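You operate a simulated robot arm through the tools that you are given. There is no shell and no other tool.

The job below is to be done with a simulated two-armed robot. You get a single attempt, and the scene is never put back.

JOB
Wind the wrong tape back off and band the coil in the card's colour.
Fine: blue roll on the free peg; whole length on; arm out with the new roll on it; turntable locked again.

It is judged by the outcome, as a careful person would: the job done as asked, and still so three seconds after it is handed in. It fails if anything else is knocked over, pushed out of place, dropped, spilled or broken.

ROBOT AND FRAMES
Two 7-joint arms with two-finger parallel grippers on one trunk that stands fixed in place. Base frame: the origin is at the foot of the trunk, x ahead of it, y to its left, z up. Lengths are in mm, angles in rad, forces in N, time in s.
The left shoulder is at [70, 177, 1145], the right one opposite. With the tool pointing down near the work surface each hand reaches from about 280 to 740 mm from the base axis, measured 20 degrees to its own side. Payload 3.43 kg a hand.
Tool frame (each hand has its own): the origin (TCP) lies between the finger pads and is the grasp point; the fingertips stand 30 mm ahead of it; z points along the fingers, y is the line along which they close. The gripper opens to 94 mm. The fingers are 28 mm wide and 10 mm thick; the gripper's body (50 by 96 mm) begins 55 mm behind the TCP.
Orientation is that of the tool frame in the base frame, as [roll, pitch, yaw] about the fixed x, y, z axes, in that order (R = Rz(yaw) Ry(pitch) Rx(roll)). With the fingers straight down and closing along the base's y, the tool's x points along the base's -x, its y along +y and its z along -z.

CONTROLS
- The arms move only by the tool send_rows. It takes "left_plan", "right_plan" or both (then of equal length, played together; a hand with none holds still); each is a list of rows, each an object (a shift or turn left out is 0, a gripper value left out holds the last) with "grip": the finger opening in mm, from 0 to 94; "translation": the shift along the tool's x, y, z in mm, a list of three; "delta_rot": the turn, a rotation vector about the tool's x, y, z in rad, a list of three. In form: [{"grip": grip, "translation": [tx, ty, tz], "delta_rot": [rx, ry, rz]}, ...]. A call has 1 to 20 rows; each row shifts and turns the commanded pose from where the row before left it, along the tool's axes as they then stand. Each row takes 0.2 s and may step no farther than 50 mm and 0.15 rad from the row before; otherwise, or with a gripper value out of range, the whole call is refused. A pose out of reach is approached as far as the arm can. The call stops where the force on the tool passes 40 N (or 10 N more than at its start, if that is more) or the arm is blocked; 0.2 s more then pass. The fingers move at their own pace (about 153 mm/s each) and stop on an object; they squeeze with about 27 N. The grip force told is the motor's: it shows also when the fingers shut on nothing. Time passes only in rows, and 0.2 s behind the last, so rows that do not move let the fingers close. The reply holds the time, the measured pose of the TCP, the force on the tool along the base axes, the opening and the grip force, in the units named above and with some noise, with the torque about the TCP (base axes, N m) and any sound that the robot's microphone picked up, and new pictures: "show" is both (left out), scene, wrist or none (wrist: the cameras of the hands that moved).
- Cameras (640 x 400 px; columns grow to the right, rows downward): "scene" is now at [123.7, 44.4, 1453.2]; the picture's right is [0.51, -0.86, 0.00], its down [-0.57, -0.34, -0.74] and it looks along [0.64, 0.38, -0.67] (base axes); focal length 320 px, centre (320, 200). "left" rides on the left gripper at [76, -14, -102] in its tool frame; the picture's right is [0.18, 0.98, 0.00], its down [-0.75, 0.14, -0.64] and it looks along [-0.63, 0.12, 0.77] (tool axes); focal length 243 px, centre (320, 200). "right" rides on the right gripper at [76, 14, -103] in its tool frame; the picture's right is [-0.18, 0.98, 0.00], its down [-0.75, -0.14, -0.64] and it looks along [-0.63, -0.12, 0.77] (tool axes); focal length 243 px, centre (320, 200). There is no depth. A picture from a camera that has moved, and an enlarged one, comes with that camera's place and axes in the base frame and with its lens.
- move_column(by): slides the trunk up (or, below 0, down) by that many mm; the arms and the scene camera ride with it, the base frame stays. It gives what a move gives, with no picture.
- pan_tilt(pan, tilt): turns the head with the scene camera to pan (to the left, within 1.501 rad either way) and tilt (down, from -0.506 to 1.204), counted from straight ahead of the robot. It gives what a move gives, and a new picture of the scene camera.
- close_up(camera, box): a new picture of the part [left, top, right, bottom] of that camera's present view, enlarged. The clock stands still meanwhile.
- sign_off(): hands the job in; it is judged then, once.

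Nothing tells you positions but the pictures and the camera data. Unless the task says otherwise, let go and move clear before handing in.

The tools are called after "Call:" by a JSON object that holds its "method" and its "body". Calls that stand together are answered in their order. send_rows: Moves the arms, as the interface text tells. Its arguments: {"type":"object","properties":{"left_plan":{"type":"array"},"right_plan":{"type":"array"},"show":{"type":"string","enum":["both","scene","wrist","none"]}},"required":[]} The other tools are called the same way: move_column (by) moves the trunk up or down; pan_tilt (pan, tilt) turns the head that bears the scene camera; close_up (camera, box) takes an enlarged picture of a part of a camera's view; sign_off () hands the job in.

At the start:

```text
time_s: 0.0
left_tcp_pos: [398.8, 431.0, 1159.0]
left_tcp_rot: [3.14, -0.001, 3.141]
left_force: [-1.1, -0.3, -0.3]
left_moment: [-0.01, 0.01, 0.01]
left_grip_width: 94.1
left_grasp_force: 0.1
right_tcp_pos: [358.7, -1.3, 1246.4]
right_tcp_rot: [3.14, -0.001, -3.141]
right_force: [0.4, -0.1, 0.4]
right_moment: [0.0, -0.02, -0.01]
right_grip_width: 94.1
right_grasp_force: 0.1
trunk travel left (down, up): [-725.0, 115.0]
head pan, tilt (commanded): [0.541, 0.731]
```

scene: 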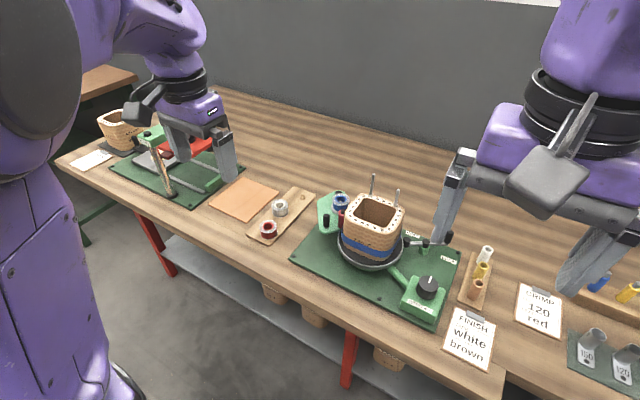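
right: 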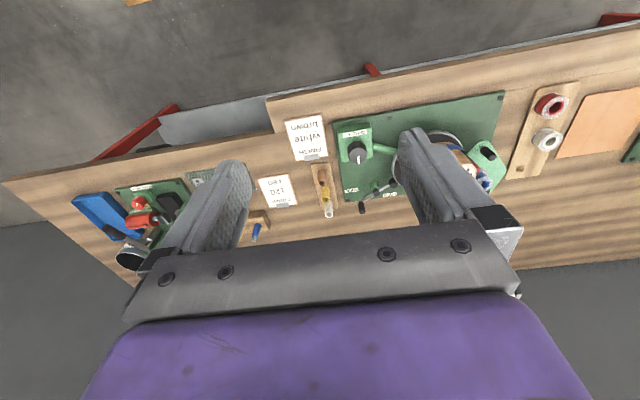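
left: 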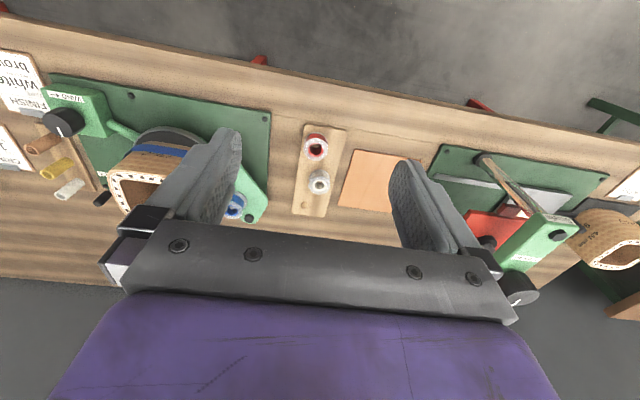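

I see a bench with a green turntable fixture holding a coil banded in blue tape, a peg board with red and white rolls, a knob box and several cards. I'll look closer at each part before moving.

Call:
{"method": "close_up", "body": {"camera": "scene", "box": [280, 160, 480, 340]}}

Call:
{"method": "close_up", "body": {"camera": "scene", "box": [380, 220, 640, 390]}}

Call:
{"method": "close_up", "body": {"camera": "scene", "box": [60, 90, 330, 250]}}

Call:
{"method": "close_up", "body": {"camera": "right", "box": [240, 80, 600, 230]}}

Call:
{"method": "close_up", "body": {"camera": "left", "box": [0, 40, 360, 250]}}

```text
2.22 times, centred on (380, 250) of scene
camera zoom: at [123.7, 44.4, 1453.2], right [0.51, -0.86, 0.0], down [-0.57, -0.34, -0.74], along [0.64, 0.38, -0.67], focal length 712 px, centre (187, 89)
```

zoom: 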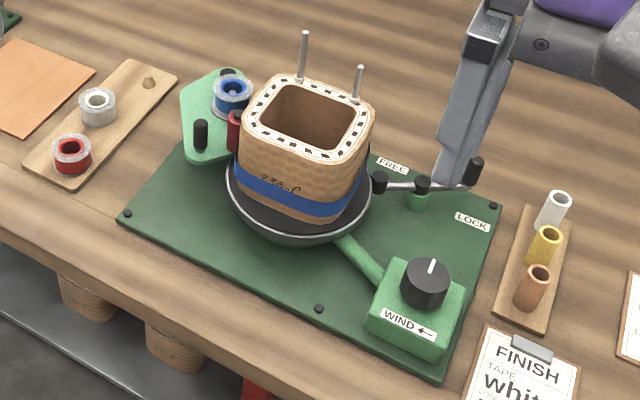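

```text
2.35 times, centred on (510, 305) of scene
camera zoom: at [123.7, 44.4, 1453.2], right [0.51, -0.86, 0.0], down [-0.57, -0.34, -0.74], along [0.64, 0.38, -0.67], focal length 754 px, centre (-127, -47)
```

zoom: 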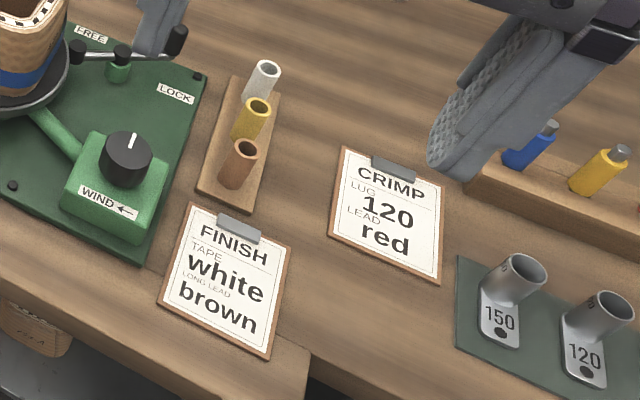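

```text
2.37 times, centred on (195, 170) of scene
camera zoom: at [123.7, 44.4, 1453.2], right [0.51, -0.86, 0.0], down [-0.57, -0.34, -0.74], along [0.64, 0.38, -0.67], focal length 760 px, centre (616, 271)
```

zoom: 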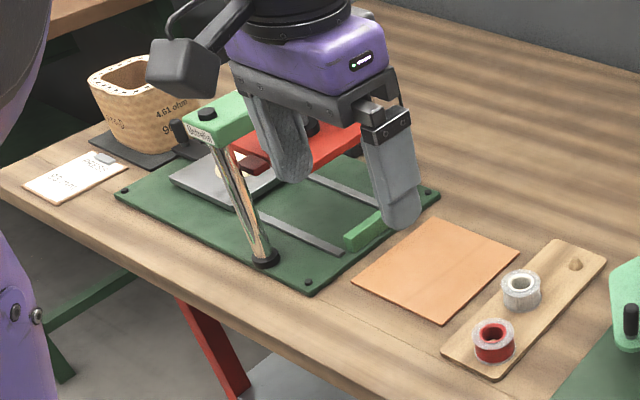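

```text
1.78 times, centred on (420, 155) of right
camera zoom: at [282.3, 13.1, 1348.8], right [0.18, 0.98, 0.0], down [0.75, -0.14, 0.64], along [0.63, -0.12, -0.77], focal length 431 px, centre (142, 280)
```

zoom: 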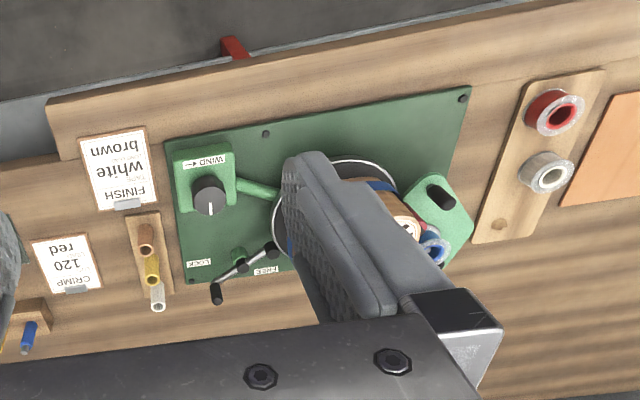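

```text
1.78 times, centred on (180, 145) of left
camera zoom: at [322.5, 418.4, 1260.7], right [-0.18, 0.98, 0.0], down [0.75, 0.14, 0.64], along [0.63, 0.12, -0.77], focal length 431 px, centre (569, 298)
```

zoom: 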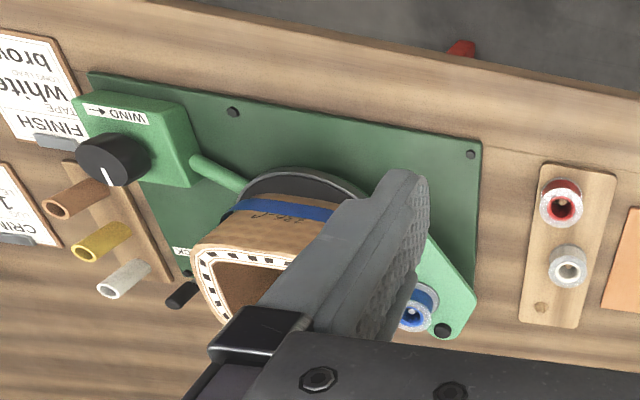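

The FINISH card says tape white, so the blue band has to come off and white go on. I'll move the right hand aside and turn the head for a clearer view of the fixture.

Call:
{"method": "send_rows", "body": {"right_plan": [{"translation": [0, -50, 0]}, {"translation": [0, -50, 0]}, {"translation": [0, -50, 0]}, {"translation": [0, -50, 0]}], "show": "wrist"}}

Call:
{"method": "pan_tilt", "body": {"pan": 0.32, "tilt": 0.8}}

```text
time_s: 1.0
left_tcp_pos: [396.8, 428.7, 1159.9]
left_tcp_rot: [3.138, 0.002, 3.141]
left_force: [-0.5, -0.3, -0.1]
left_moment: [0.02, -0.01, -0.03]
left_grip_width: 93.8
left_grasp_force: 0.1
right_tcp_pos: [358.5, -193.7, 1247.3]
right_tcp_rot: [3.137, 0.0, 3.141]
right_force: [-1.1, 0.3, 0.1]
right_moment: [0.01, 0.0, 0.0]
right_grip_width: 93.8
right_grasp_force: 0.0
right hand out of reach, approached as far as the arm can: row 4
trunk travel left (down, up): [-725.0, 115.0]
head pan, tilt (commanded): [0.541, 0.731]
camera right: at [281.4, -179.2, 1350.5], right [0.18, 0.98, 0.0], down [0.75, -0.14, 0.64], along [0.63, -0.11, -0.77], focal length 243 px, centre (320, 200)
```

right: 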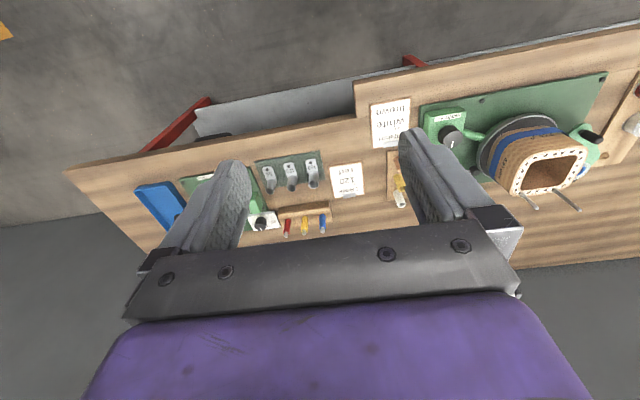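

```text
time_s: 1.8
left_tcp_pos: [397.7, 431.6, 1158.6]
left_tcp_rot: [3.14, 0.001, -3.142]
left_force: [-0.6, -0.5, -1.2]
left_moment: [0.0, 0.0, 0.03]
left_grip_width: 94.0
left_grasp_force: 0.0
right_tcp_pos: [358.8, -188.9, 1246.5]
right_tcp_rot: [3.14, 0.0, -3.14]
right_force: [-0.2, 0.5, -0.4]
right_moment: [0.0, 0.01, 0.0]
right_grip_width: 93.9
right_grasp_force: 0.1
trunk travel left (down, up): [-725.0, 115.0]
head pan, tilt (commanded): [0.319, 0.799]
camera scene: at [128.7, 27.2, 1447.5], right [0.31, -0.95, 0.0], down [-0.68, -0.23, -0.7], along [0.66, 0.22, -0.72], focal length 320 px, centre (320, 200)
```

scene: 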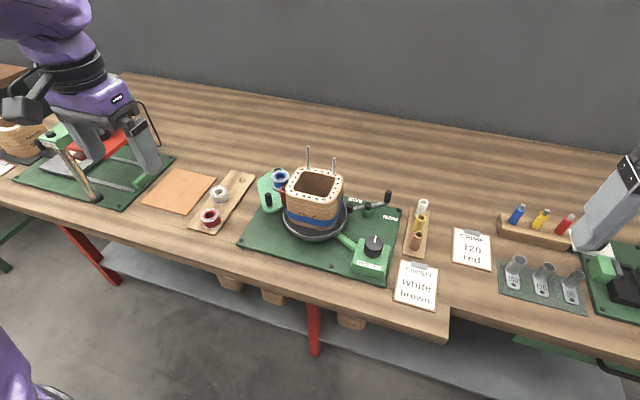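

Call:
{"method": "close_up", "body": {"camera": "scene", "box": [230, 140, 410, 290]}}

Call:
{"method": "close_up", "body": {"camera": "scene", "box": [250, 150, 350, 230]}}

Call:
{"method": "close_up", "body": {"camera": "scene", "box": [330, 180, 440, 290]}}

Call:
{"method": "close_up", "body": {"camera": "right", "box": [400, 60, 640, 230]}}

Call:
{"method": "close_up", "body": {"camera": "scene", "box": [180, 160, 270, 240]}}

```text
2.67 times, centred on (320, 215) of scene
camera zoom: at [128.7, 27.2, 1447.5], right [0.31, -0.95, 0.0], down [-0.68, -0.23, -0.7], along [0.66, 0.22, -0.72], focal length 854 px, centre (320, 160)
```

zoom: 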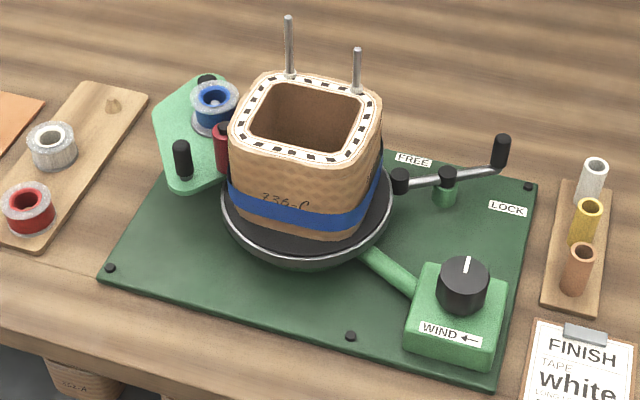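

```text
5.00 times, centred on (300, 190) of scene
camera zoom: at [128.7, 27.2, 1447.5], right [0.31, -0.95, 0.0], down [-0.68, -0.23, -0.7], along [0.66, 0.22, -0.72], focal length 1602 px, centre (420, 250)
```

zoom: 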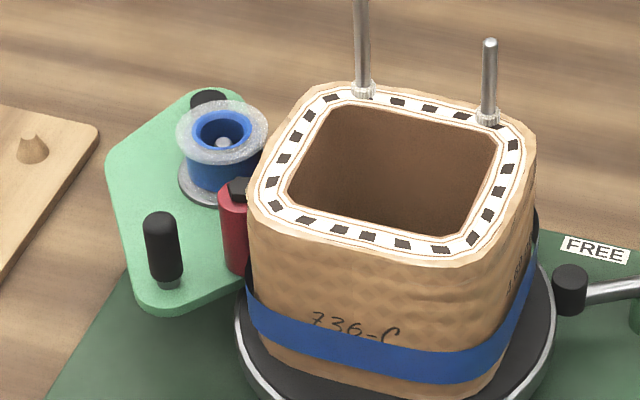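

```text
3.64 times, centred on (385, 235) of scene
camera zoom: at [128.7, 27.2, 1447.5], right [0.31, -0.95, 0.0], down [-0.68, -0.23, -0.7], along [0.66, 0.22, -0.72], focal length 1165 px, centre (84, 73)
```

zoom: 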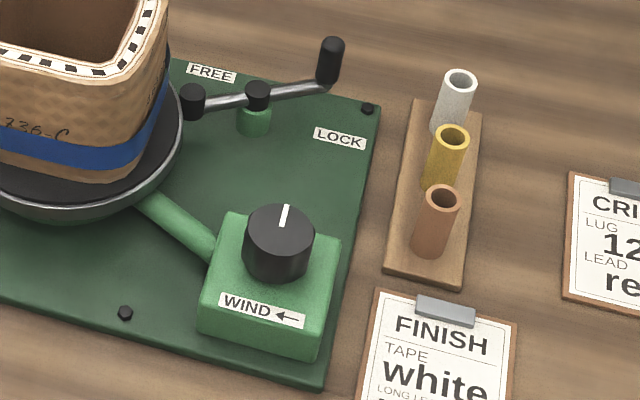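

```text
2.35 times, centred on (520, 145) of right
camera zoom: at [282.5, -175.2, 1350.8], right [0.18, 0.98, 0.0], down [0.75, -0.14, 0.64], along [0.63, -0.12, -0.77], focal length 571 px, centre (-151, 329)
```

zoom: 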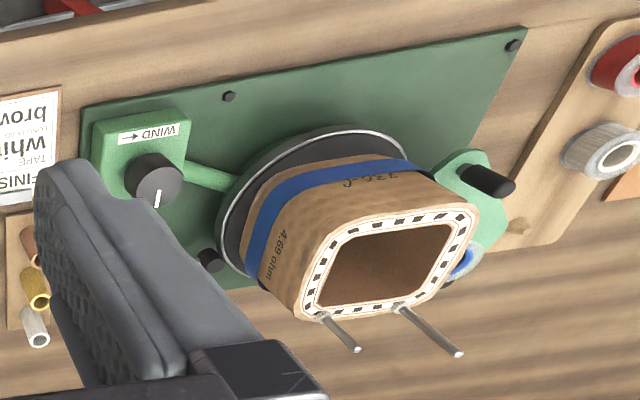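

```text
5.00 times, centred on (225, 200) of scene
camera zoom: at [128.7, 27.2, 1447.5], right [0.31, -0.95, 0.0], down [-0.68, -0.23, -0.7], along [0.66, 0.22, -0.72], focal length 1602 px, centre (795, 200)
```

zoom: 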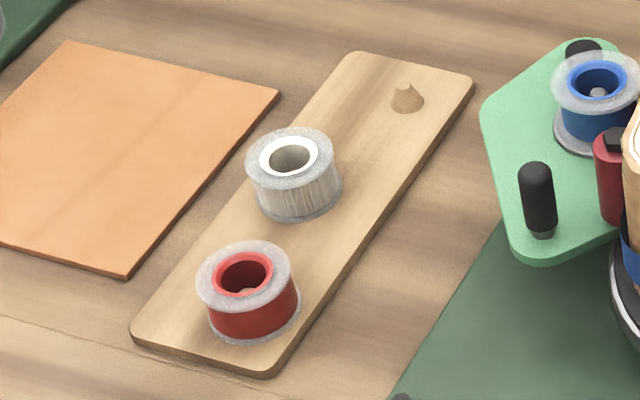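

Handle and roll positions come out around: knob (530, 43, ~905), white roll (616, 470, ~849), free peg (~700, 452), tape arm handle (~615, 323), lock-lever handle (~719, 43). I'll bring the left hand over to view the tape arm from another angle, staying well above everything.

Call:
{"method": "send_rows", "body": {"left_plan": [{"translation": [0, -40, -15]}, {"translation": [0, -40, -15]}, {"translation": [0, -30, -10]}], "show": "wrist"}}

Call:
{"method": "close_up", "body": {"camera": "left", "box": [120, 60, 480, 260]}}

```text
time_s: 2.5
left_tcp_pos: [420.4, 340.5, 1194.2]
left_tcp_rot: [-3.123, -0.004, -3.136]
left_force: [0.5, 0.2, -0.1]
left_moment: [-0.06, 0.02, -0.01]
left_grip_width: 93.9
left_grasp_force: 0.0
left hand out of reach, approached as far as the arm can: row 2, 3
right_tcp_pos: [360.3, -188.8, 1248.3]
right_tcp_rot: [-3.14, -0.002, -3.141]
right_force: [0.5, 0.5, 1.0]
right_moment: [-0.04, 0.01, 0.02]
right_grip_width: 94.4
right_grasp_force: 0.0
trunk travel left (down, up): [-725.0, 115.0]
head pan, tilt (commanded): [0.319, 0.799]
camera left: at [344.3, 328.9, 1297.0], right [-0.19, 0.98, -0.02], down [0.76, 0.16, 0.64], along [0.63, 0.11, -0.77], focal length 243 px, centre (320, 200)
```

left: 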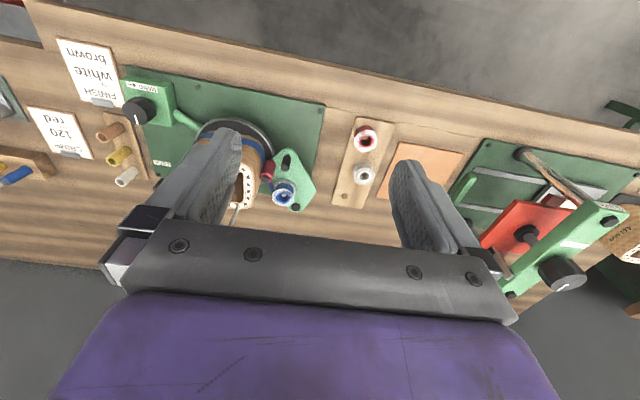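

```text
1.78 times, centred on (300, 160) of left
camera zoom: at [344.3, 328.9, 1297.0], right [-0.19, 0.98, -0.02], down [0.76, 0.16, 0.64], along [0.63, 0.11, -0.77], focal length 431 px, centre (356, 271)
```

zoom: 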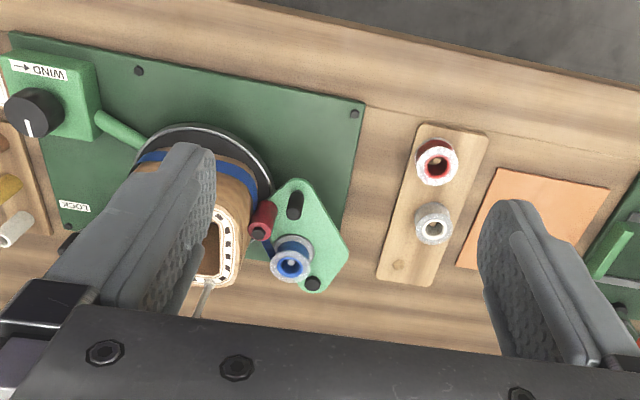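

The blue tape runs from its roll past the red roller onto the coil, so the arm is now "in". Next I bring the right hand over to look closely at the FREE/LOCK lever and the knob.

Call:
{"method": "send_rows", "body": {"right_plan": [{"translation": [-20, 40, 25]}, {"translation": [-20, 40, 25]}, {"translation": [-20, 40, 25]}, {"translation": [-20, 40, 25]}, {"translation": [-20, 40, 25]}, {"translation": [-20, 20, 20]}], "show": "wrist"}}

Call:
{"method": "close_up", "body": {"camera": "right", "box": [200, 60, 560, 260]}}

Call:
{"method": "close_up", "body": {"camera": "scene", "box": [330, 170, 410, 230]}}

```text
refused: row 1 steps farther than a row can; nothing moved
```

```text
1.78 times, centred on (380, 160) of right
camera zoom: at [283.2, -173.8, 1350.8], right [0.18, 0.98, 0.0], down [0.75, -0.14, 0.64], along [0.63, -0.12, -0.77], focal length 431 px, centre (213, 271)
```

zoom: 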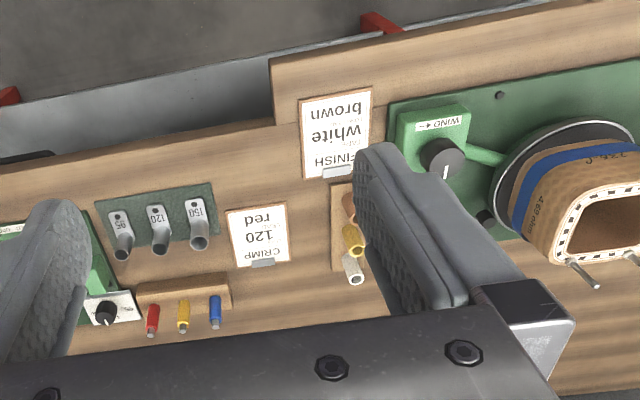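

```text
6.67 times, centred on (370, 200) of scene
camera zoom: at [129.4, 28.6, 1447.4], right [0.31, -0.95, 0.0], down [-0.68, -0.23, -0.7], along [0.66, 0.22, -0.72], focal length 2136 px, centre (-13, 200)
```

zoom: 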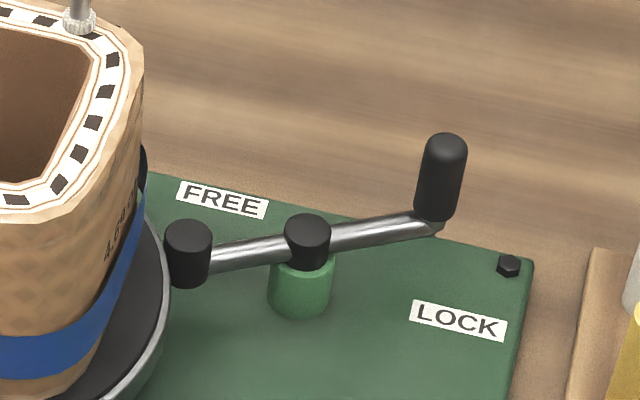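

Lever geometry: pivot about (691, 86), handle at (719, 44, 862–898), pad at (670, 127) touching the turntable rim (centre ≈ (633, 207), radius 80), so it's locked now. I'll bring the right hand over for a better look at the knob and lever.

Call:
{"method": "send_rows", "body": {"right_plan": [{"translation": [-18, 38, 22]}, {"translation": [-18, 38, 22]}, {"translation": [-18, 38, 22]}, {"translation": [-18, 38, 22]}, {"translation": [-18, 38, 22]}, {"translation": [-18, 20, 20]}], "show": "wrist"}}

Call:
{"method": "close_up", "body": {"camera": "right", "box": [200, 60, 560, 260]}}

```text
time_s: 4.0
left_tcp_pos: [420.0, 338.2, 1197.8]
left_tcp_rot: [-3.124, 0.0, -3.141]
left_force: [0.6, 0.1, -0.4]
left_moment: [0.04, 0.03, 0.0]
left_grip_width: 94.1
left_grasp_force: 0.1
right_tcp_pos: [469.0, 23.1, 1115.7]
right_tcp_rot: [3.138, -0.004, 3.141]
right_force: [0.6, 0.4, -0.1]
right_moment: [0.0, 0.03, 0.04]
right_grip_width: 94.1
right_grasp_force: 0.1
trunk travel left (down, up): [-725.0, 115.0]
head pan, tilt (commanded): [0.319, 0.799]
camera right: at [393.3, 36.9, 1217.8], right [0.19, 0.98, 0.0], down [0.75, -0.14, 0.64], along [0.63, -0.12, -0.77], focal length 243 px, centre (320, 200)
```

right: 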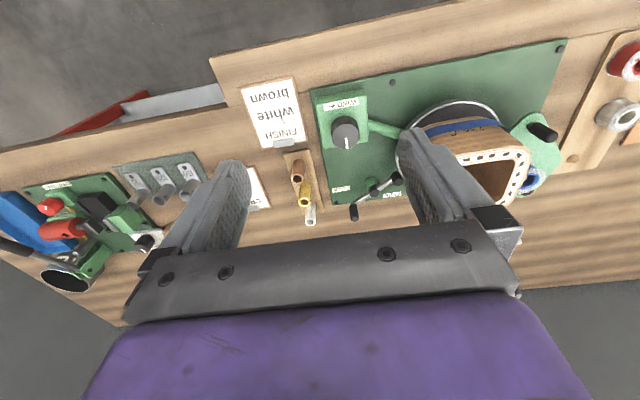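

```text
1.78 times, centred on (380, 160) of right
camera zoom: at [393.3, 36.9, 1217.8], right [0.19, 0.98, 0.0], down [0.75, -0.14, 0.64], along [0.63, -0.12, -0.77], focal length 431 px, centre (213, 271)
```

zoom: 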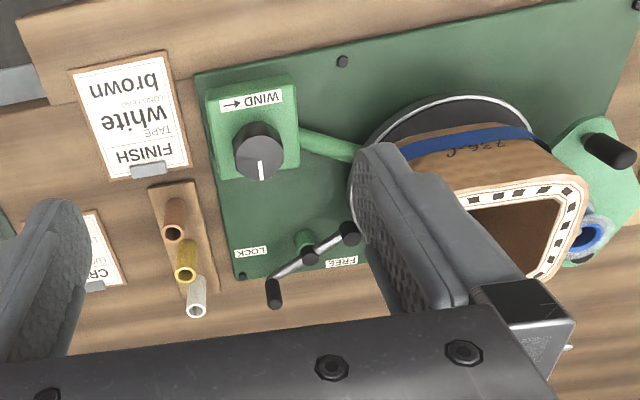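

Knob top comes out at about (540, 45, 912), diameter ~38 mm. Now I'll turn and tilt the right hand so it can reach the far lever handle from the robot's right side, keeping the camera and body away from the coil.

Call:
{"method": "send_rows", "body": {"right_plan": [{"delta_rot": [0, 0, -0.131]}, {"delta_rot": [0, 0, -0.131]}, {"delta_rot": [0, 0, -0.131]}, {"delta_rot": [0, 0, -0.131]}, {"delta_rot": [0, 0, -0.131]}, {"delta_rot": [0, 0, -0.131]}, {"delta_rot": [0, -0.13, 0]}, {"delta_rot": [0, -0.13, 0]}, {"delta_rot": [0, -0.13, 0]}, {"delta_rot": [0, -0.13, 0]}, {"delta_rot": [0, -0.13, 0], "grip": 50}], "show": "both"}}

```text
time_s: 6.3
left_tcp_pos: [417.9, 338.1, 1196.5]
left_tcp_rot: [-3.125, 0.001, -3.141]
left_force: [-0.1, -0.2, -0.4]
left_moment: [0.04, -0.01, 0.0]
left_grip_width: 94.1
left_grasp_force: 0.1
right_tcp_pos: [465.7, 21.0, 1116.3]
right_tcp_rot: [3.139, 0.654, -2.749]
right_force: [0.0, 0.4, 0.6]
right_moment: [-0.02, -0.01, 0.03]
right_grip_width: 50.3
right_grasp_force: 0.0
right hand out of reach, approached as far as the arm can: row 4, 5, 6
trunk travel left (down, up): [-725.0, 115.0]
head pan, tilt (commanded): [0.319, 0.799]
camera scene: at [127.9, 26.2, 1447.6], right [0.31, -0.95, 0.0], down [-0.68, -0.22, -0.7], along [0.66, 0.22, -0.72], focal length 320 px, centre (320, 200)
camera right: at [346.1, -12.6, 1150.9], right [-0.24, 0.96, 0.11], down [0.25, -0.05, 0.97], along [0.94, 0.26, -0.23], focal length 243 px, centre (320, 200)
```

scene: 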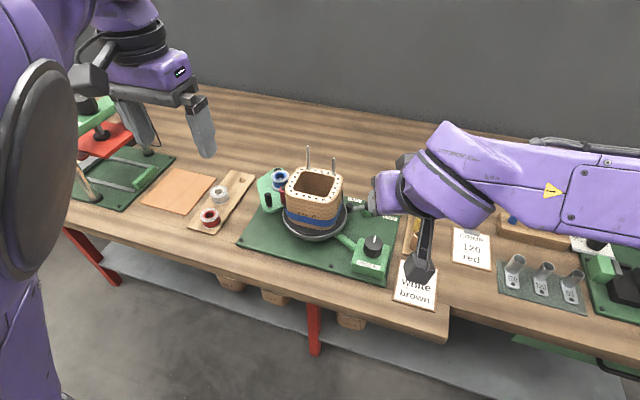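
right: 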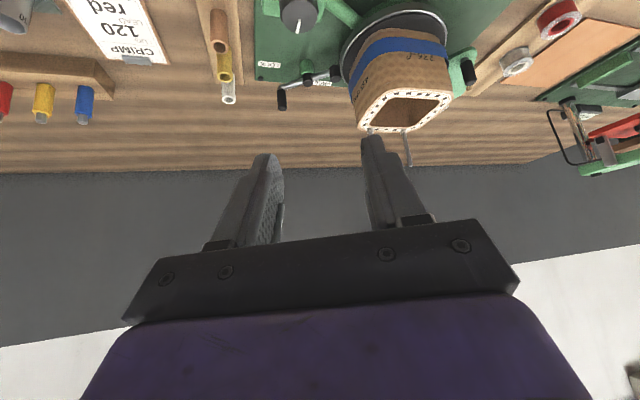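

Yaw stopped at a limit here (heading ~22°), which is still usable. I now extend the right hand toward a stand-off behind and above the lever handle.

Call:
{"method": "send_rows", "body": {"right_plan": [{"translation": [-8.8, -12.6, 39.3]}, {"translation": [-8.8, -12.6, 39.3]}, {"translation": [-8.8, -12.6, 39.3]}, {"translation": [-8.8, -12.6, 39.3]}, {"translation": [-8.8, -12.6, 39.3]}, {"translation": [-8.8, -12.6, 39.3]}], "show": "both"}}

Call:
{"method": "close_up", "body": {"camera": "scene", "box": [300, 140, 460, 260]}}

Call:
{"method": "close_up", "body": {"camera": "right", "box": [200, 0, 520, 200]}}

```text
time_s: 7.8
left_tcp_pos: [421.1, 338.2, 1195.9]
left_tcp_rot: [-3.125, -0.001, -3.14]
left_force: [1.2, -0.4, -0.2]
left_moment: [-0.01, 0.05, -0.04]
left_grip_width: 94.0
left_grasp_force: 0.0
right_tcp_pos: [668.1, 22.1, 961.0]
right_tcp_rot: [3.138, 0.65, -2.752]
right_force: [-0.2, 0.2, 0.0]
right_moment: [0.03, 0.04, -0.04]
right_grip_width: 49.9
right_grasp_force: 0.1
trunk travel left (down, up): [-725.0, 115.0]
head pan, tilt (commanded): [0.319, 0.799]
camera scene: at [130.3, 27.0, 1447.4], right [0.31, -0.95, 0.0], down [-0.68, -0.23, -0.7], along [0.66, 0.22, -0.72], focal length 320 px, centre (320, 200)
camera right: at [548.9, -12.0, 997.0], right [-0.24, 0.96, 0.11], down [0.25, -0.05, 0.97], along [0.94, 0.26, -0.23], focal length 243 px, centre (320, 200)
```

scene: 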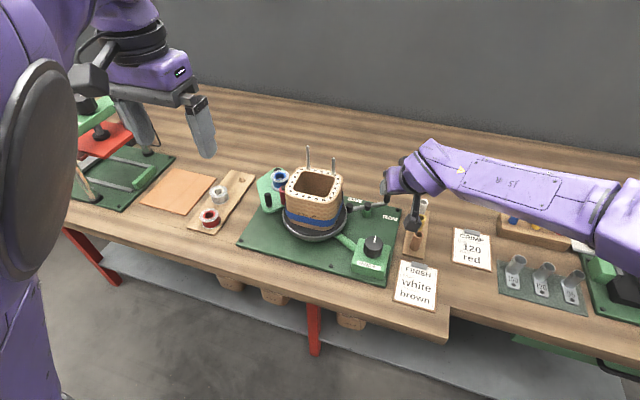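
right: 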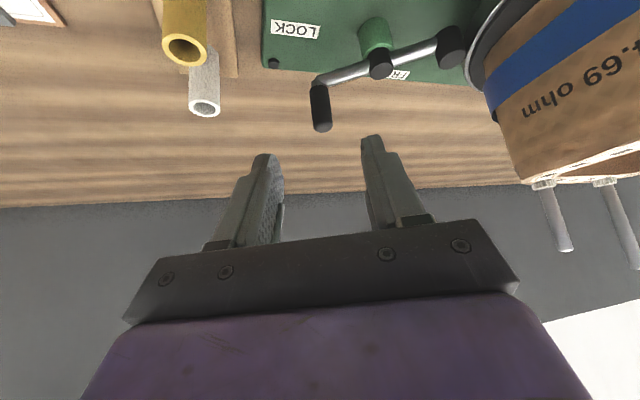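

```text
3.33 times, centred on (380, 200) of scene
camera zoom: at [130.3, 27.0, 1447.4], right [0.31, -0.95, 0.0], down [-0.68, -0.23, -0.7], along [0.66, 0.22, -0.72], focal length 1068 px, centre (120, 200)
```

zoom: 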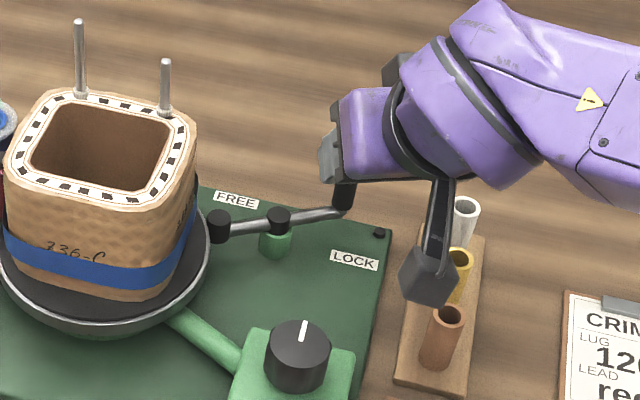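

```text
2.00 times, centred on (360, 100) of right
camera zoom: at [548.9, -12.0, 997.0], right [-0.24, 0.96, 0.11], down [0.25, -0.05, 0.97], along [0.94, 0.26, -0.23], focal length 485 px, centre (240, 400)
```

zoom: 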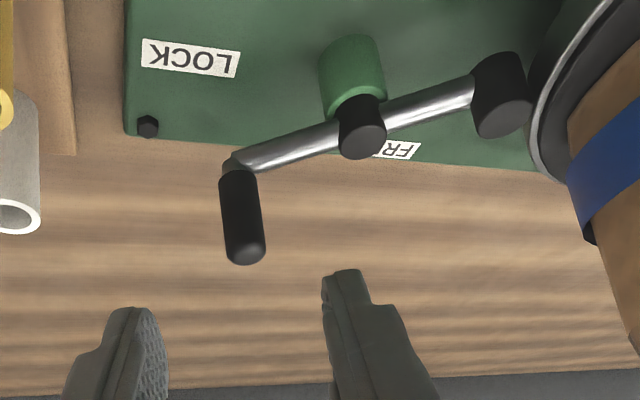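

The close view fixes the lever handle at (719, 44), z 855–893, right ahead of the open fingers. I advance along the tool axis to straddle it and close.

Call:
{"method": "send_rows", "body": {"right_plan": [{"translation": [1, 0.5, 26]}, {"translation": [1, 0.5, 25]}, {"translation": [1, 0.4, 25]}], "show": "wrist"}}

Call:
{"method": "close_up", "body": {"camera": "right", "box": [200, 0, 520, 200]}}

Call:
{"method": "close_up", "body": {"camera": "scene", "box": [310, 150, 430, 240]}}

```text
time_s: 8.6
left_tcp_pos: [419.0, 337.2, 1195.3]
left_tcp_rot: [-3.122, -0.002, -3.141]
left_force: [-0.2, 0.9, 0.0]
left_moment: [-0.01, 0.0, -0.01]
left_grip_width: 93.9
left_grasp_force: 0.1
right_tcp_pos: [705.7, 40.4, 900.1]
right_tcp_rot: [3.141, 0.65, -2.75]
right_force: [0.4, -0.1, -0.6]
right_moment: [0.02, 0.02, 0.02]
right_grip_width: 50.1
right_grasp_force: 0.0
trunk travel left (down, up): [-725.0, 115.0]
head pan, tilt (commanded): [0.319, 0.799]
camera right: at [586.5, 7.6, 934.3], right [-0.24, 0.96, 0.11], down [0.25, -0.05, 0.97], along [0.94, 0.26, -0.23], focal length 243 px, centre (320, 200)
```

right: 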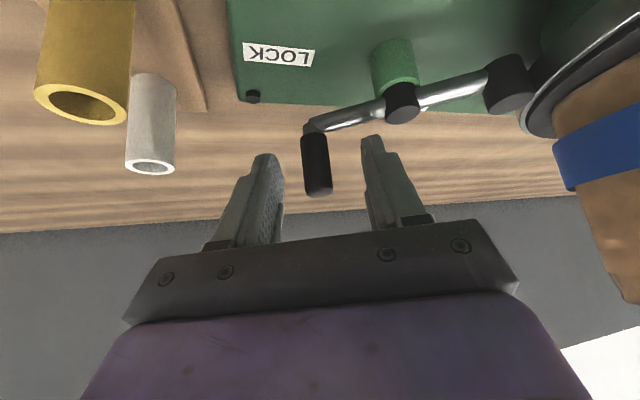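

```text
2.00 times, centred on (360, 100) of right
camera zoom: at [586.5, 7.6, 934.3], right [-0.24, 0.96, 0.11], down [0.25, -0.05, 0.97], along [0.94, 0.26, -0.23], focal length 485 px, centre (240, 400)
```

zoom: 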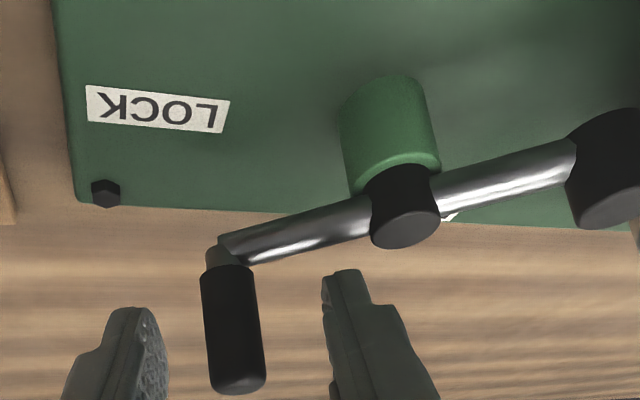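

```text
4.44 times, centred on (370, 195) of scene
camera zoom: at [128.8, 27.0, 1447.5], right [0.31, -0.95, 0.0], down [-0.68, -0.23, -0.7], along [0.66, 0.22, -0.72], focal length 1424 px, centre (98, 222)
```

zoom: 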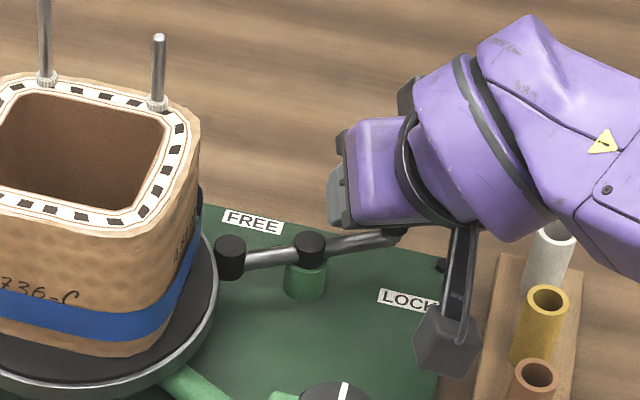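

The handle stands between the fingers; I close on it.

Call:
{"method": "send_rows", "body": {"right_plan": [{"grip": 10}, {"grip": 10}], "show": "wrist"}}

Call:
{"method": "close_up", "body": {"camera": "right", "box": [200, 0, 520, 200]}}

```text
time_s: 9.2
left_tcp_pos: [419.1, 337.3, 1196.8]
left_tcp_rot: [-3.127, -0.001, -3.14]
left_force: [-1.1, 0.1, -0.2]
left_moment: [0.01, -0.01, 0.02]
left_grip_width: 93.8
left_grasp_force: 0.1
right_tcp_pos: [706.0, 40.1, 899.2]
right_tcp_rot: [3.14, 0.65, -2.751]
right_force: [2.8, -2.3, -0.3]
right_moment: [-0.59, -0.6, -0.04]
right_grip_width: 15.7
right_grasp_force: 45.4
trunk travel left (down, up): [-725.0, 115.0]
head pan, tilt (commanded): [0.319, 0.799]
camera right: at [586.6, 6.4, 934.2], right [-0.24, 0.96, 0.11], down [0.25, -0.05, 0.97], along [0.94, 0.26, -0.23], focal length 243 px, centre (320, 200)
```

right: 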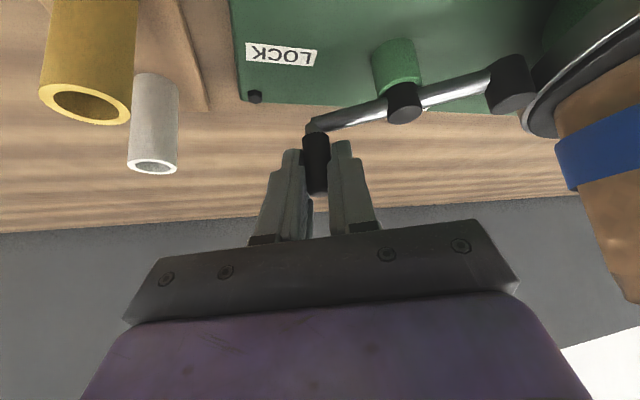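

```text
2.00 times, centred on (360, 100) of right
camera zoom: at [586.6, 6.4, 934.2], right [-0.24, 0.96, 0.11], down [0.25, -0.05, 0.97], along [0.94, 0.26, -0.23], focal length 485 px, centre (240, 400)
```

zoom: 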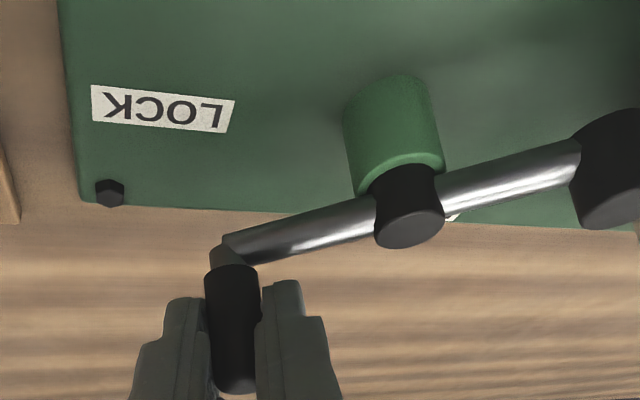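

Gripped at 16 mm. Now I swing the handle along its arc about the pivot toward FREE, in small steps first.

Call:
{"method": "send_rows", "body": {"right_plan": [{"translation": [-6.8, 2.4, 5.2]}, {"translation": [-6.3, 3.9, 4.8]}], "show": "wrist"}}

Call:
{"method": "close_up", "body": {"camera": "right", "box": [200, 0, 520, 200]}}

```text
time_s: 9.8
left_tcp_pos: [411.6, 333.1, 1201.7]
left_tcp_rot: [-3.125, 0.007, -3.136]
left_force: [-0.4, 0.8, -0.5]
left_moment: [0.0, 0.0, 0.01]
left_grip_width: 94.1
left_grasp_force: 0.2
right_tcp_pos: [712.4, 43.4, 900.9]
right_tcp_rot: [3.142, 0.643, -2.76]
right_force: [-32.1, -34.6, 7.6]
right_moment: [-0.6, 0.36, -0.06]
right_grip_width: 15.7
right_grasp_force: 45.1
trunk travel left (down, up): [-725.0, 115.0]
head pan, tilt (commanded): [0.319, 0.799]
stopped in row 2 (right hand): the force on the tool passed its limit at 70 N (the readings are from after the stop); the commanded pose is now the measured one
camera right: at [593.0, 10.9, 936.3], right [-0.23, 0.97, 0.11], down [0.26, -0.05, 0.97], along [0.94, 0.25, -0.24], focal length 243 px, centre (320, 200)
```

right: 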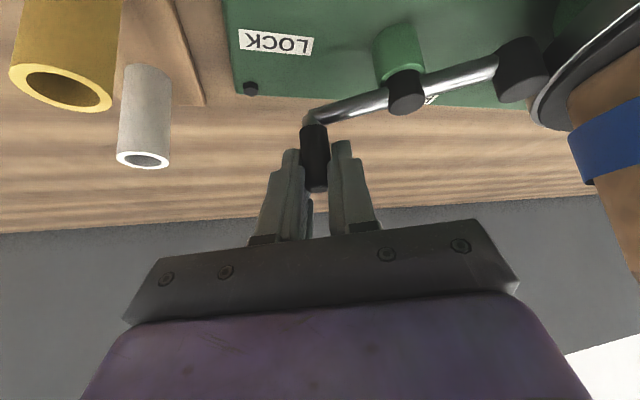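

```text
2.00 times, centred on (360, 100) of right
camera zoom: at [593.0, 10.9, 936.3], right [-0.23, 0.97, 0.11], down [0.26, -0.05, 0.97], along [0.94, 0.25, -0.24], focal length 485 px, centre (240, 400)
```

zoom: 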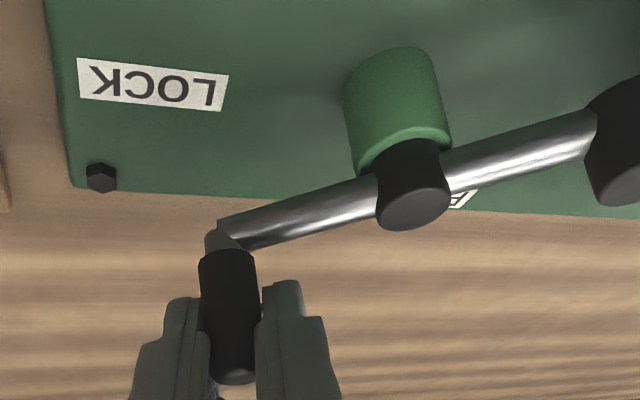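

The lever resisted with ~50 N tangentially. Before pushing harder I check whether it actually moved and where the pad sits against the rim.

Call:
{"method": "close_up", "body": {"camera": "scene", "box": [330, 170, 410, 230]}}

Call:
{"method": "close_up", "body": {"camera": "right", "box": [360, 20, 600, 170]}}

```text
6.67 times, centred on (370, 200) of scene
camera zoom: at [119.1, 20.0, 1448.7], right [0.31, -0.95, 0.0], down [-0.68, -0.22, -0.7], along [0.67, 0.22, -0.71], focal length 2136 px, centre (-13, 200)
```

zoom: 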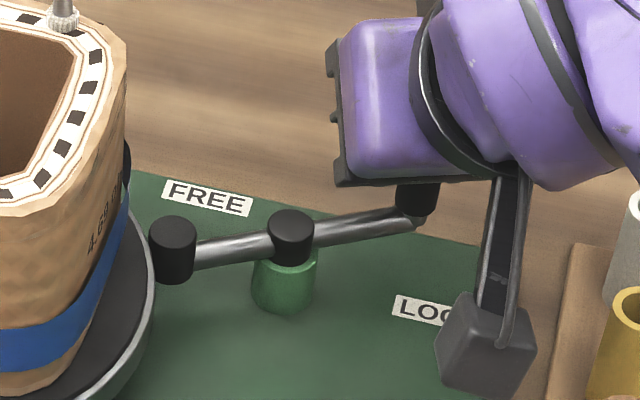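

```text
2.67 times, centred on (480, 95) of right
camera zoom: at [593.0, 10.9, 936.3], right [-0.23, 0.97, 0.11], down [0.26, -0.05, 0.97], along [0.94, 0.25, -0.24], focal length 647 px, centre (-107, 480)
```

zoom: 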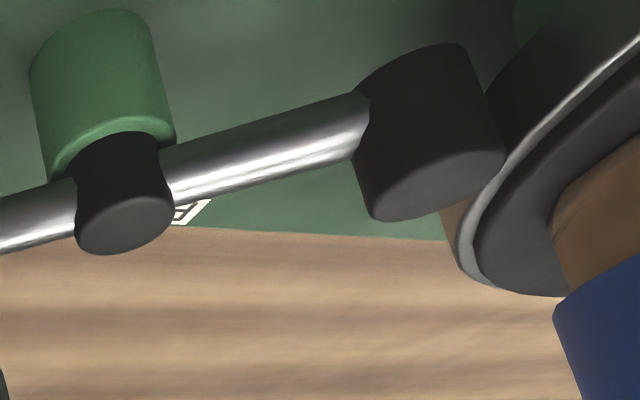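

Comparing with the earlier picture, the lever has not moved at all, so that way is against a stop or the grip is levering badly. I'll relax the push and gently try the other sense by one small step.

Call:
{"method": "send_rows", "body": {"right_plan": [{"translation": [5.7, -0.6, -4.3]}, {"translation": [4.0, -0.5, -3.0]}, {"translation": [3.0, -0.3, -2.4]}], "show": "wrist"}}

Call:
{"method": "close_up", "body": {"camera": "scene", "box": [330, 170, 410, 230]}}

Call:
{"method": "close_up", "body": {"camera": "right", "box": [200, 0, 520, 200]}}

```text
time_s: 10.6
left_tcp_pos: [416.4, 334.7, 1198.3]
left_tcp_rot: [-3.123, 0.002, -3.136]
left_force: [0.4, -0.6, 0.3]
left_moment: [0.0, 0.01, 0.01]
left_grip_width: 93.9
left_grasp_force: 0.1
right_tcp_pos: [701.6, 37.8, 899.2]
right_tcp_rot: [3.137, 0.646, -2.758]
right_force: [7.2, -19.2, 11.6]
right_moment: [-0.15, -0.76, 0.02]
right_grip_width: 15.7
right_grasp_force: 44.9
trunk travel left (down, up): [-725.0, 115.0]
head pan, tilt (commanded): [0.319, 0.799]
camera right: at [583.0, 5.3, 935.7], right [-0.23, 0.97, 0.11], down [0.25, -0.05, 0.97], along [0.94, 0.25, -0.23], focal length 243 px, centre (320, 200)
```

right: 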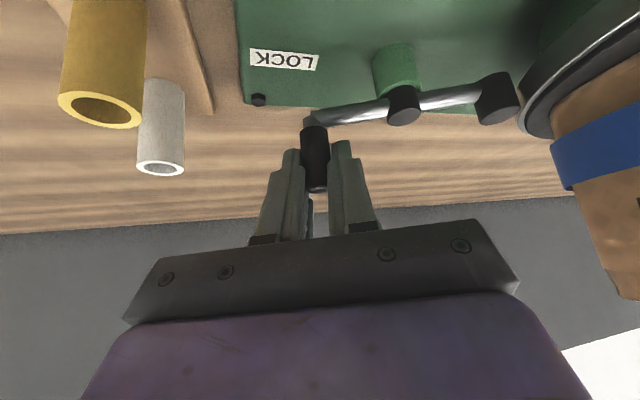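

```text
6.67 times, centred on (370, 200) of scene
camera zoom: at [126.6, 21.0, 1447.9], right [0.31, -0.95, 0.0], down [-0.68, -0.22, -0.7], along [0.66, 0.22, -0.72], focal length 2136 px, centre (-13, 200)
```

zoom: 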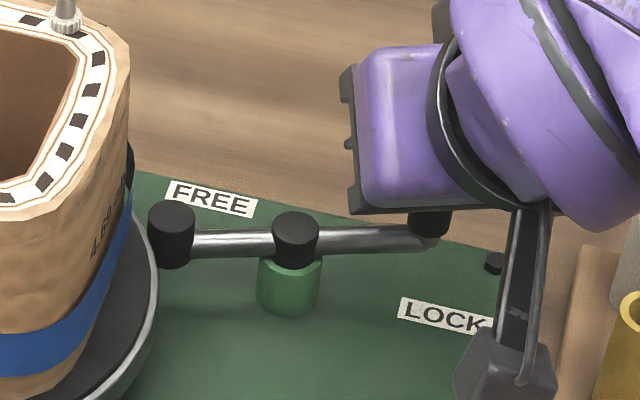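

```text
2.00 times, centred on (360, 100) of right
camera zoom: at [583.0, 5.3, 935.7], right [-0.23, 0.97, 0.11], down [0.25, -0.05, 0.97], along [0.94, 0.25, -0.23], focal length 485 px, centre (240, 400)
```

zoom: 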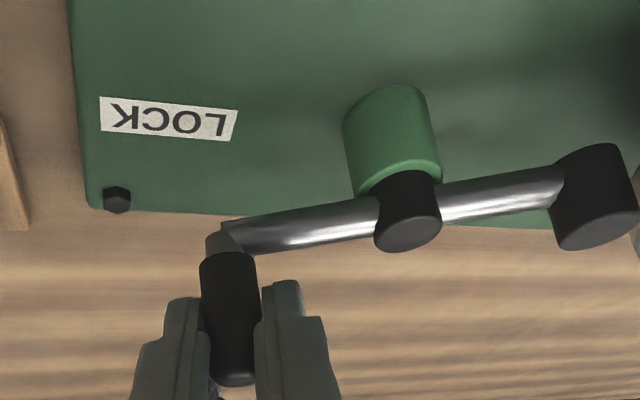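

The lever does swing this way (pad leaving the rim, bar rotated ~12°), so the start position was the pressed stop. I keep swinging this way, correcting slightly for the side force.

Call:
{"method": "send_rows", "body": {"right_plan": [{"translation": [3.6, -1.0, -4.0]}, {"translation": [3.6, -1.0, -4.0]}], "show": "none"}}

Call:
{"method": "close_up", "body": {"camera": "scene", "box": [330, 170, 410, 230]}}

Call:
{"method": "close_up", "body": {"camera": "right", "box": [200, 0, 520, 200]}}

```text
time_s: 11.2
left_tcp_pos: [416.9, 337.4, 1196.6]
left_tcp_rot: [-3.126, -0.001, -3.136]
left_force: [-0.4, 0.6, -0.3]
left_moment: [-0.02, -0.02, 0.02]
left_grip_width: 93.9
left_grasp_force: 0.1
right_tcp_pos: [691.2, 36.5, 900.6]
right_tcp_rot: [3.141, 0.643, -2.754]
right_force: [7.9, -12.6, 10.7]
right_moment: [-0.71, -1.0, -0.27]
right_grip_width: 15.6
right_grasp_force: 45.0
trunk travel left (down, up): [-725.0, 115.0]
head pan, tilt (commanded): [0.319, 0.799]
```

```text
6.67 times, centred on (370, 200) of scene
camera zoom: at [127.3, 23.5, 1447.6], right [0.31, -0.95, 0.0], down [-0.68, -0.22, -0.7], along [0.66, 0.22, -0.72], focal length 2136 px, centre (-13, 200)
```

zoom: 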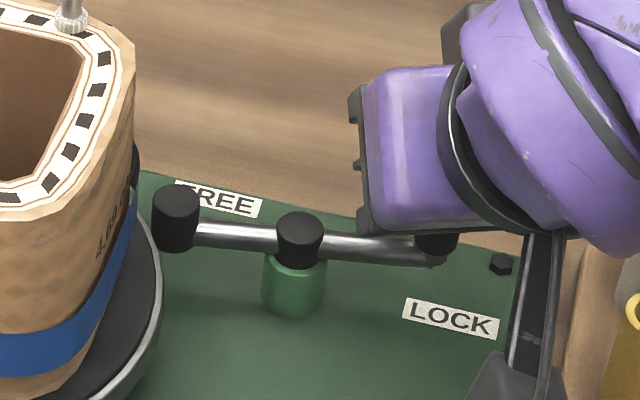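

```text
2.00 times, centred on (360, 100) of right
camera zoom: at [573.7, 2.2, 936.0], right [-0.24, 0.97, 0.11], down [0.26, -0.05, 0.97], along [0.94, 0.26, -0.24], focal length 485 px, centre (240, 400)
```

zoom: 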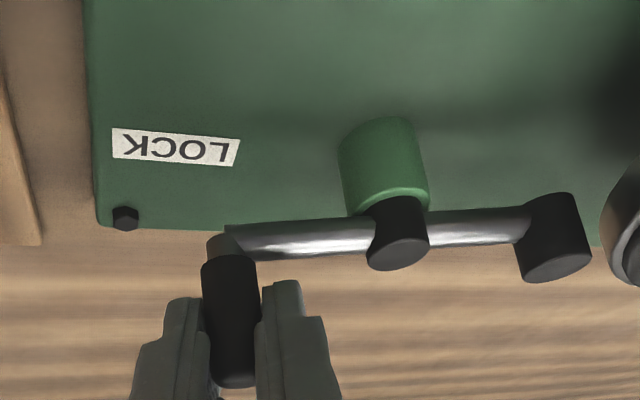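

The pad is coming away from the rim. I continue in this sense to find the end of travel.

Call:
{"method": "send_rows", "body": {"right_plan": [{"translation": [3.6, 0.7, -3.7]}, {"translation": [3.6, 0.8, -3.7]}, {"translation": [3.3, 1.5, -3.2]}], "show": "none"}}

Call:
{"method": "close_up", "body": {"camera": "scene", "box": [330, 170, 410, 230]}}

Call:
{"method": "close_up", "body": {"camera": "right", "box": [200, 0, 520, 200]}}

```text
time_s: 11.9
left_tcp_pos: [419.0, 337.7, 1197.6]
left_tcp_rot: [-3.124, 0.001, -3.135]
left_force: [-0.5, 0.2, 0.1]
left_moment: [-0.01, 0.03, -0.03]
left_grip_width: 94.2
left_grasp_force: 0.0
right_tcp_pos: [676.6, 35.7, 899.3]
right_tcp_rot: [3.139, 0.636, -2.754]
right_force: [-1.4, -7.5, 0.2]
right_moment: [-0.45, -0.11, 0.0]
right_grip_width: 15.1
right_grasp_force: 44.8
trunk travel left (down, up): [-725.0, 115.0]
head pan, tilt (commanded): [0.319, 0.799]
```

```text
6.67 times, centred on (370, 200) of scene
camera zoom: at [128.0, 25.0, 1447.4], right [0.31, -0.95, 0.0], down [-0.68, -0.22, -0.7], along [0.66, 0.22, -0.72], focal length 2136 px, centre (-13, 200)
```

zoom: 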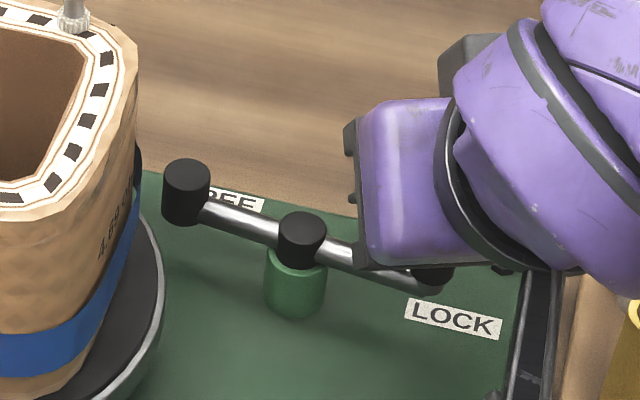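

```text
2.00 times, centred on (360, 100) of right
camera zoom: at [557.9, 1.3, 936.5], right [-0.24, 0.97, 0.11], down [0.26, -0.05, 0.96], along [0.94, 0.26, -0.24], focal length 485 px, centre (240, 400)
```

zoom: 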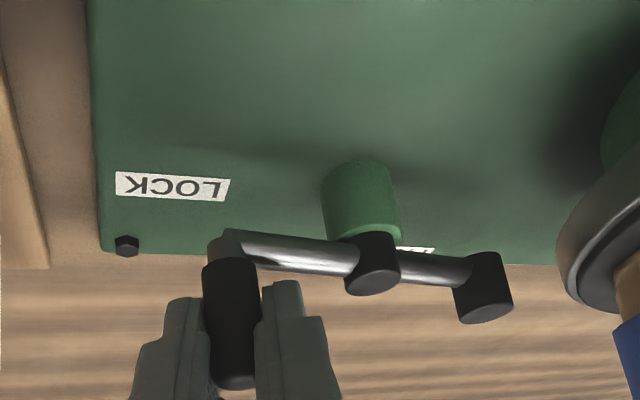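

Call:
{"method": "send_rows", "body": {"right_plan": [{"translation": [3.5, 2.2, -2.7]}, {"translation": [3.5, 2.5, -2.6]}, {"translation": [3.0, 3.2, -2.4]}, {"translation": [2.9, 3.5, -2.2]}], "show": "none"}}

Call:
{"method": "close_up", "body": {"camera": "scene", "box": [330, 170, 410, 230]}}

Call:
{"method": "close_up", "body": {"camera": "right", "box": [200, 0, 520, 200]}}

```text
time_s: 12.9
left_tcp_pos: [424.3, 337.7, 1194.4]
left_tcp_rot: [-3.123, -0.004, -3.139]
left_force: [0.4, 0.9, 0.6]
left_moment: [0.0, 0.02, -0.01]
left_grip_width: 94.3
left_grasp_force: 0.2
right_tcp_pos: [665.2, 36.4, 899.3]
right_tcp_rot: [3.141, 0.642, -2.755]
right_force: [30.4, -5.0, -1.1]
right_moment: [-0.92, -0.18, -0.15]
right_grip_width: 15.6
right_grasp_force: 45.0
trunk travel left (down, up): [-725.0, 115.0]
head pan, tilt (commanded): [0.319, 0.799]
```

```text
6.67 times, centred on (370, 200) of scene
camera zoom: at [135.6, 25.5, 1446.9], right [0.31, -0.95, 0.0], down [-0.68, -0.22, -0.69], along [0.66, 0.22, -0.72], focal length 2136 px, centre (-13, 200)
```

zoom: 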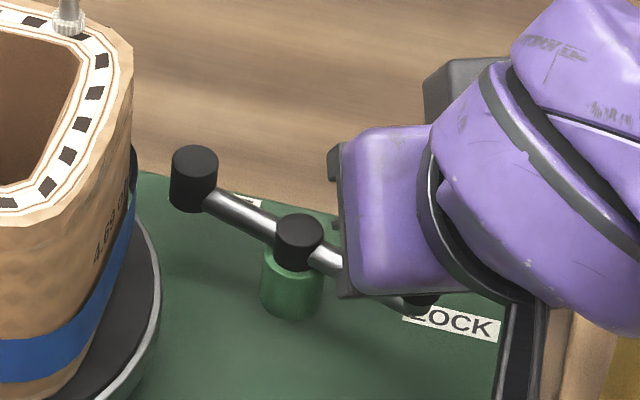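

```text
2.00 times, centred on (360, 100) of right
camera zoom: at [546.6, 3.8, 935.9], right [-0.23, 0.97, 0.11], down [0.26, -0.05, 0.97], along [0.94, 0.25, -0.24], focal length 485 px, centre (240, 400)
```

zoom: 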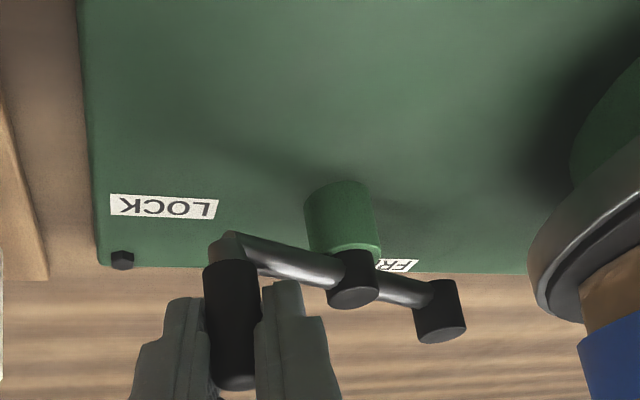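

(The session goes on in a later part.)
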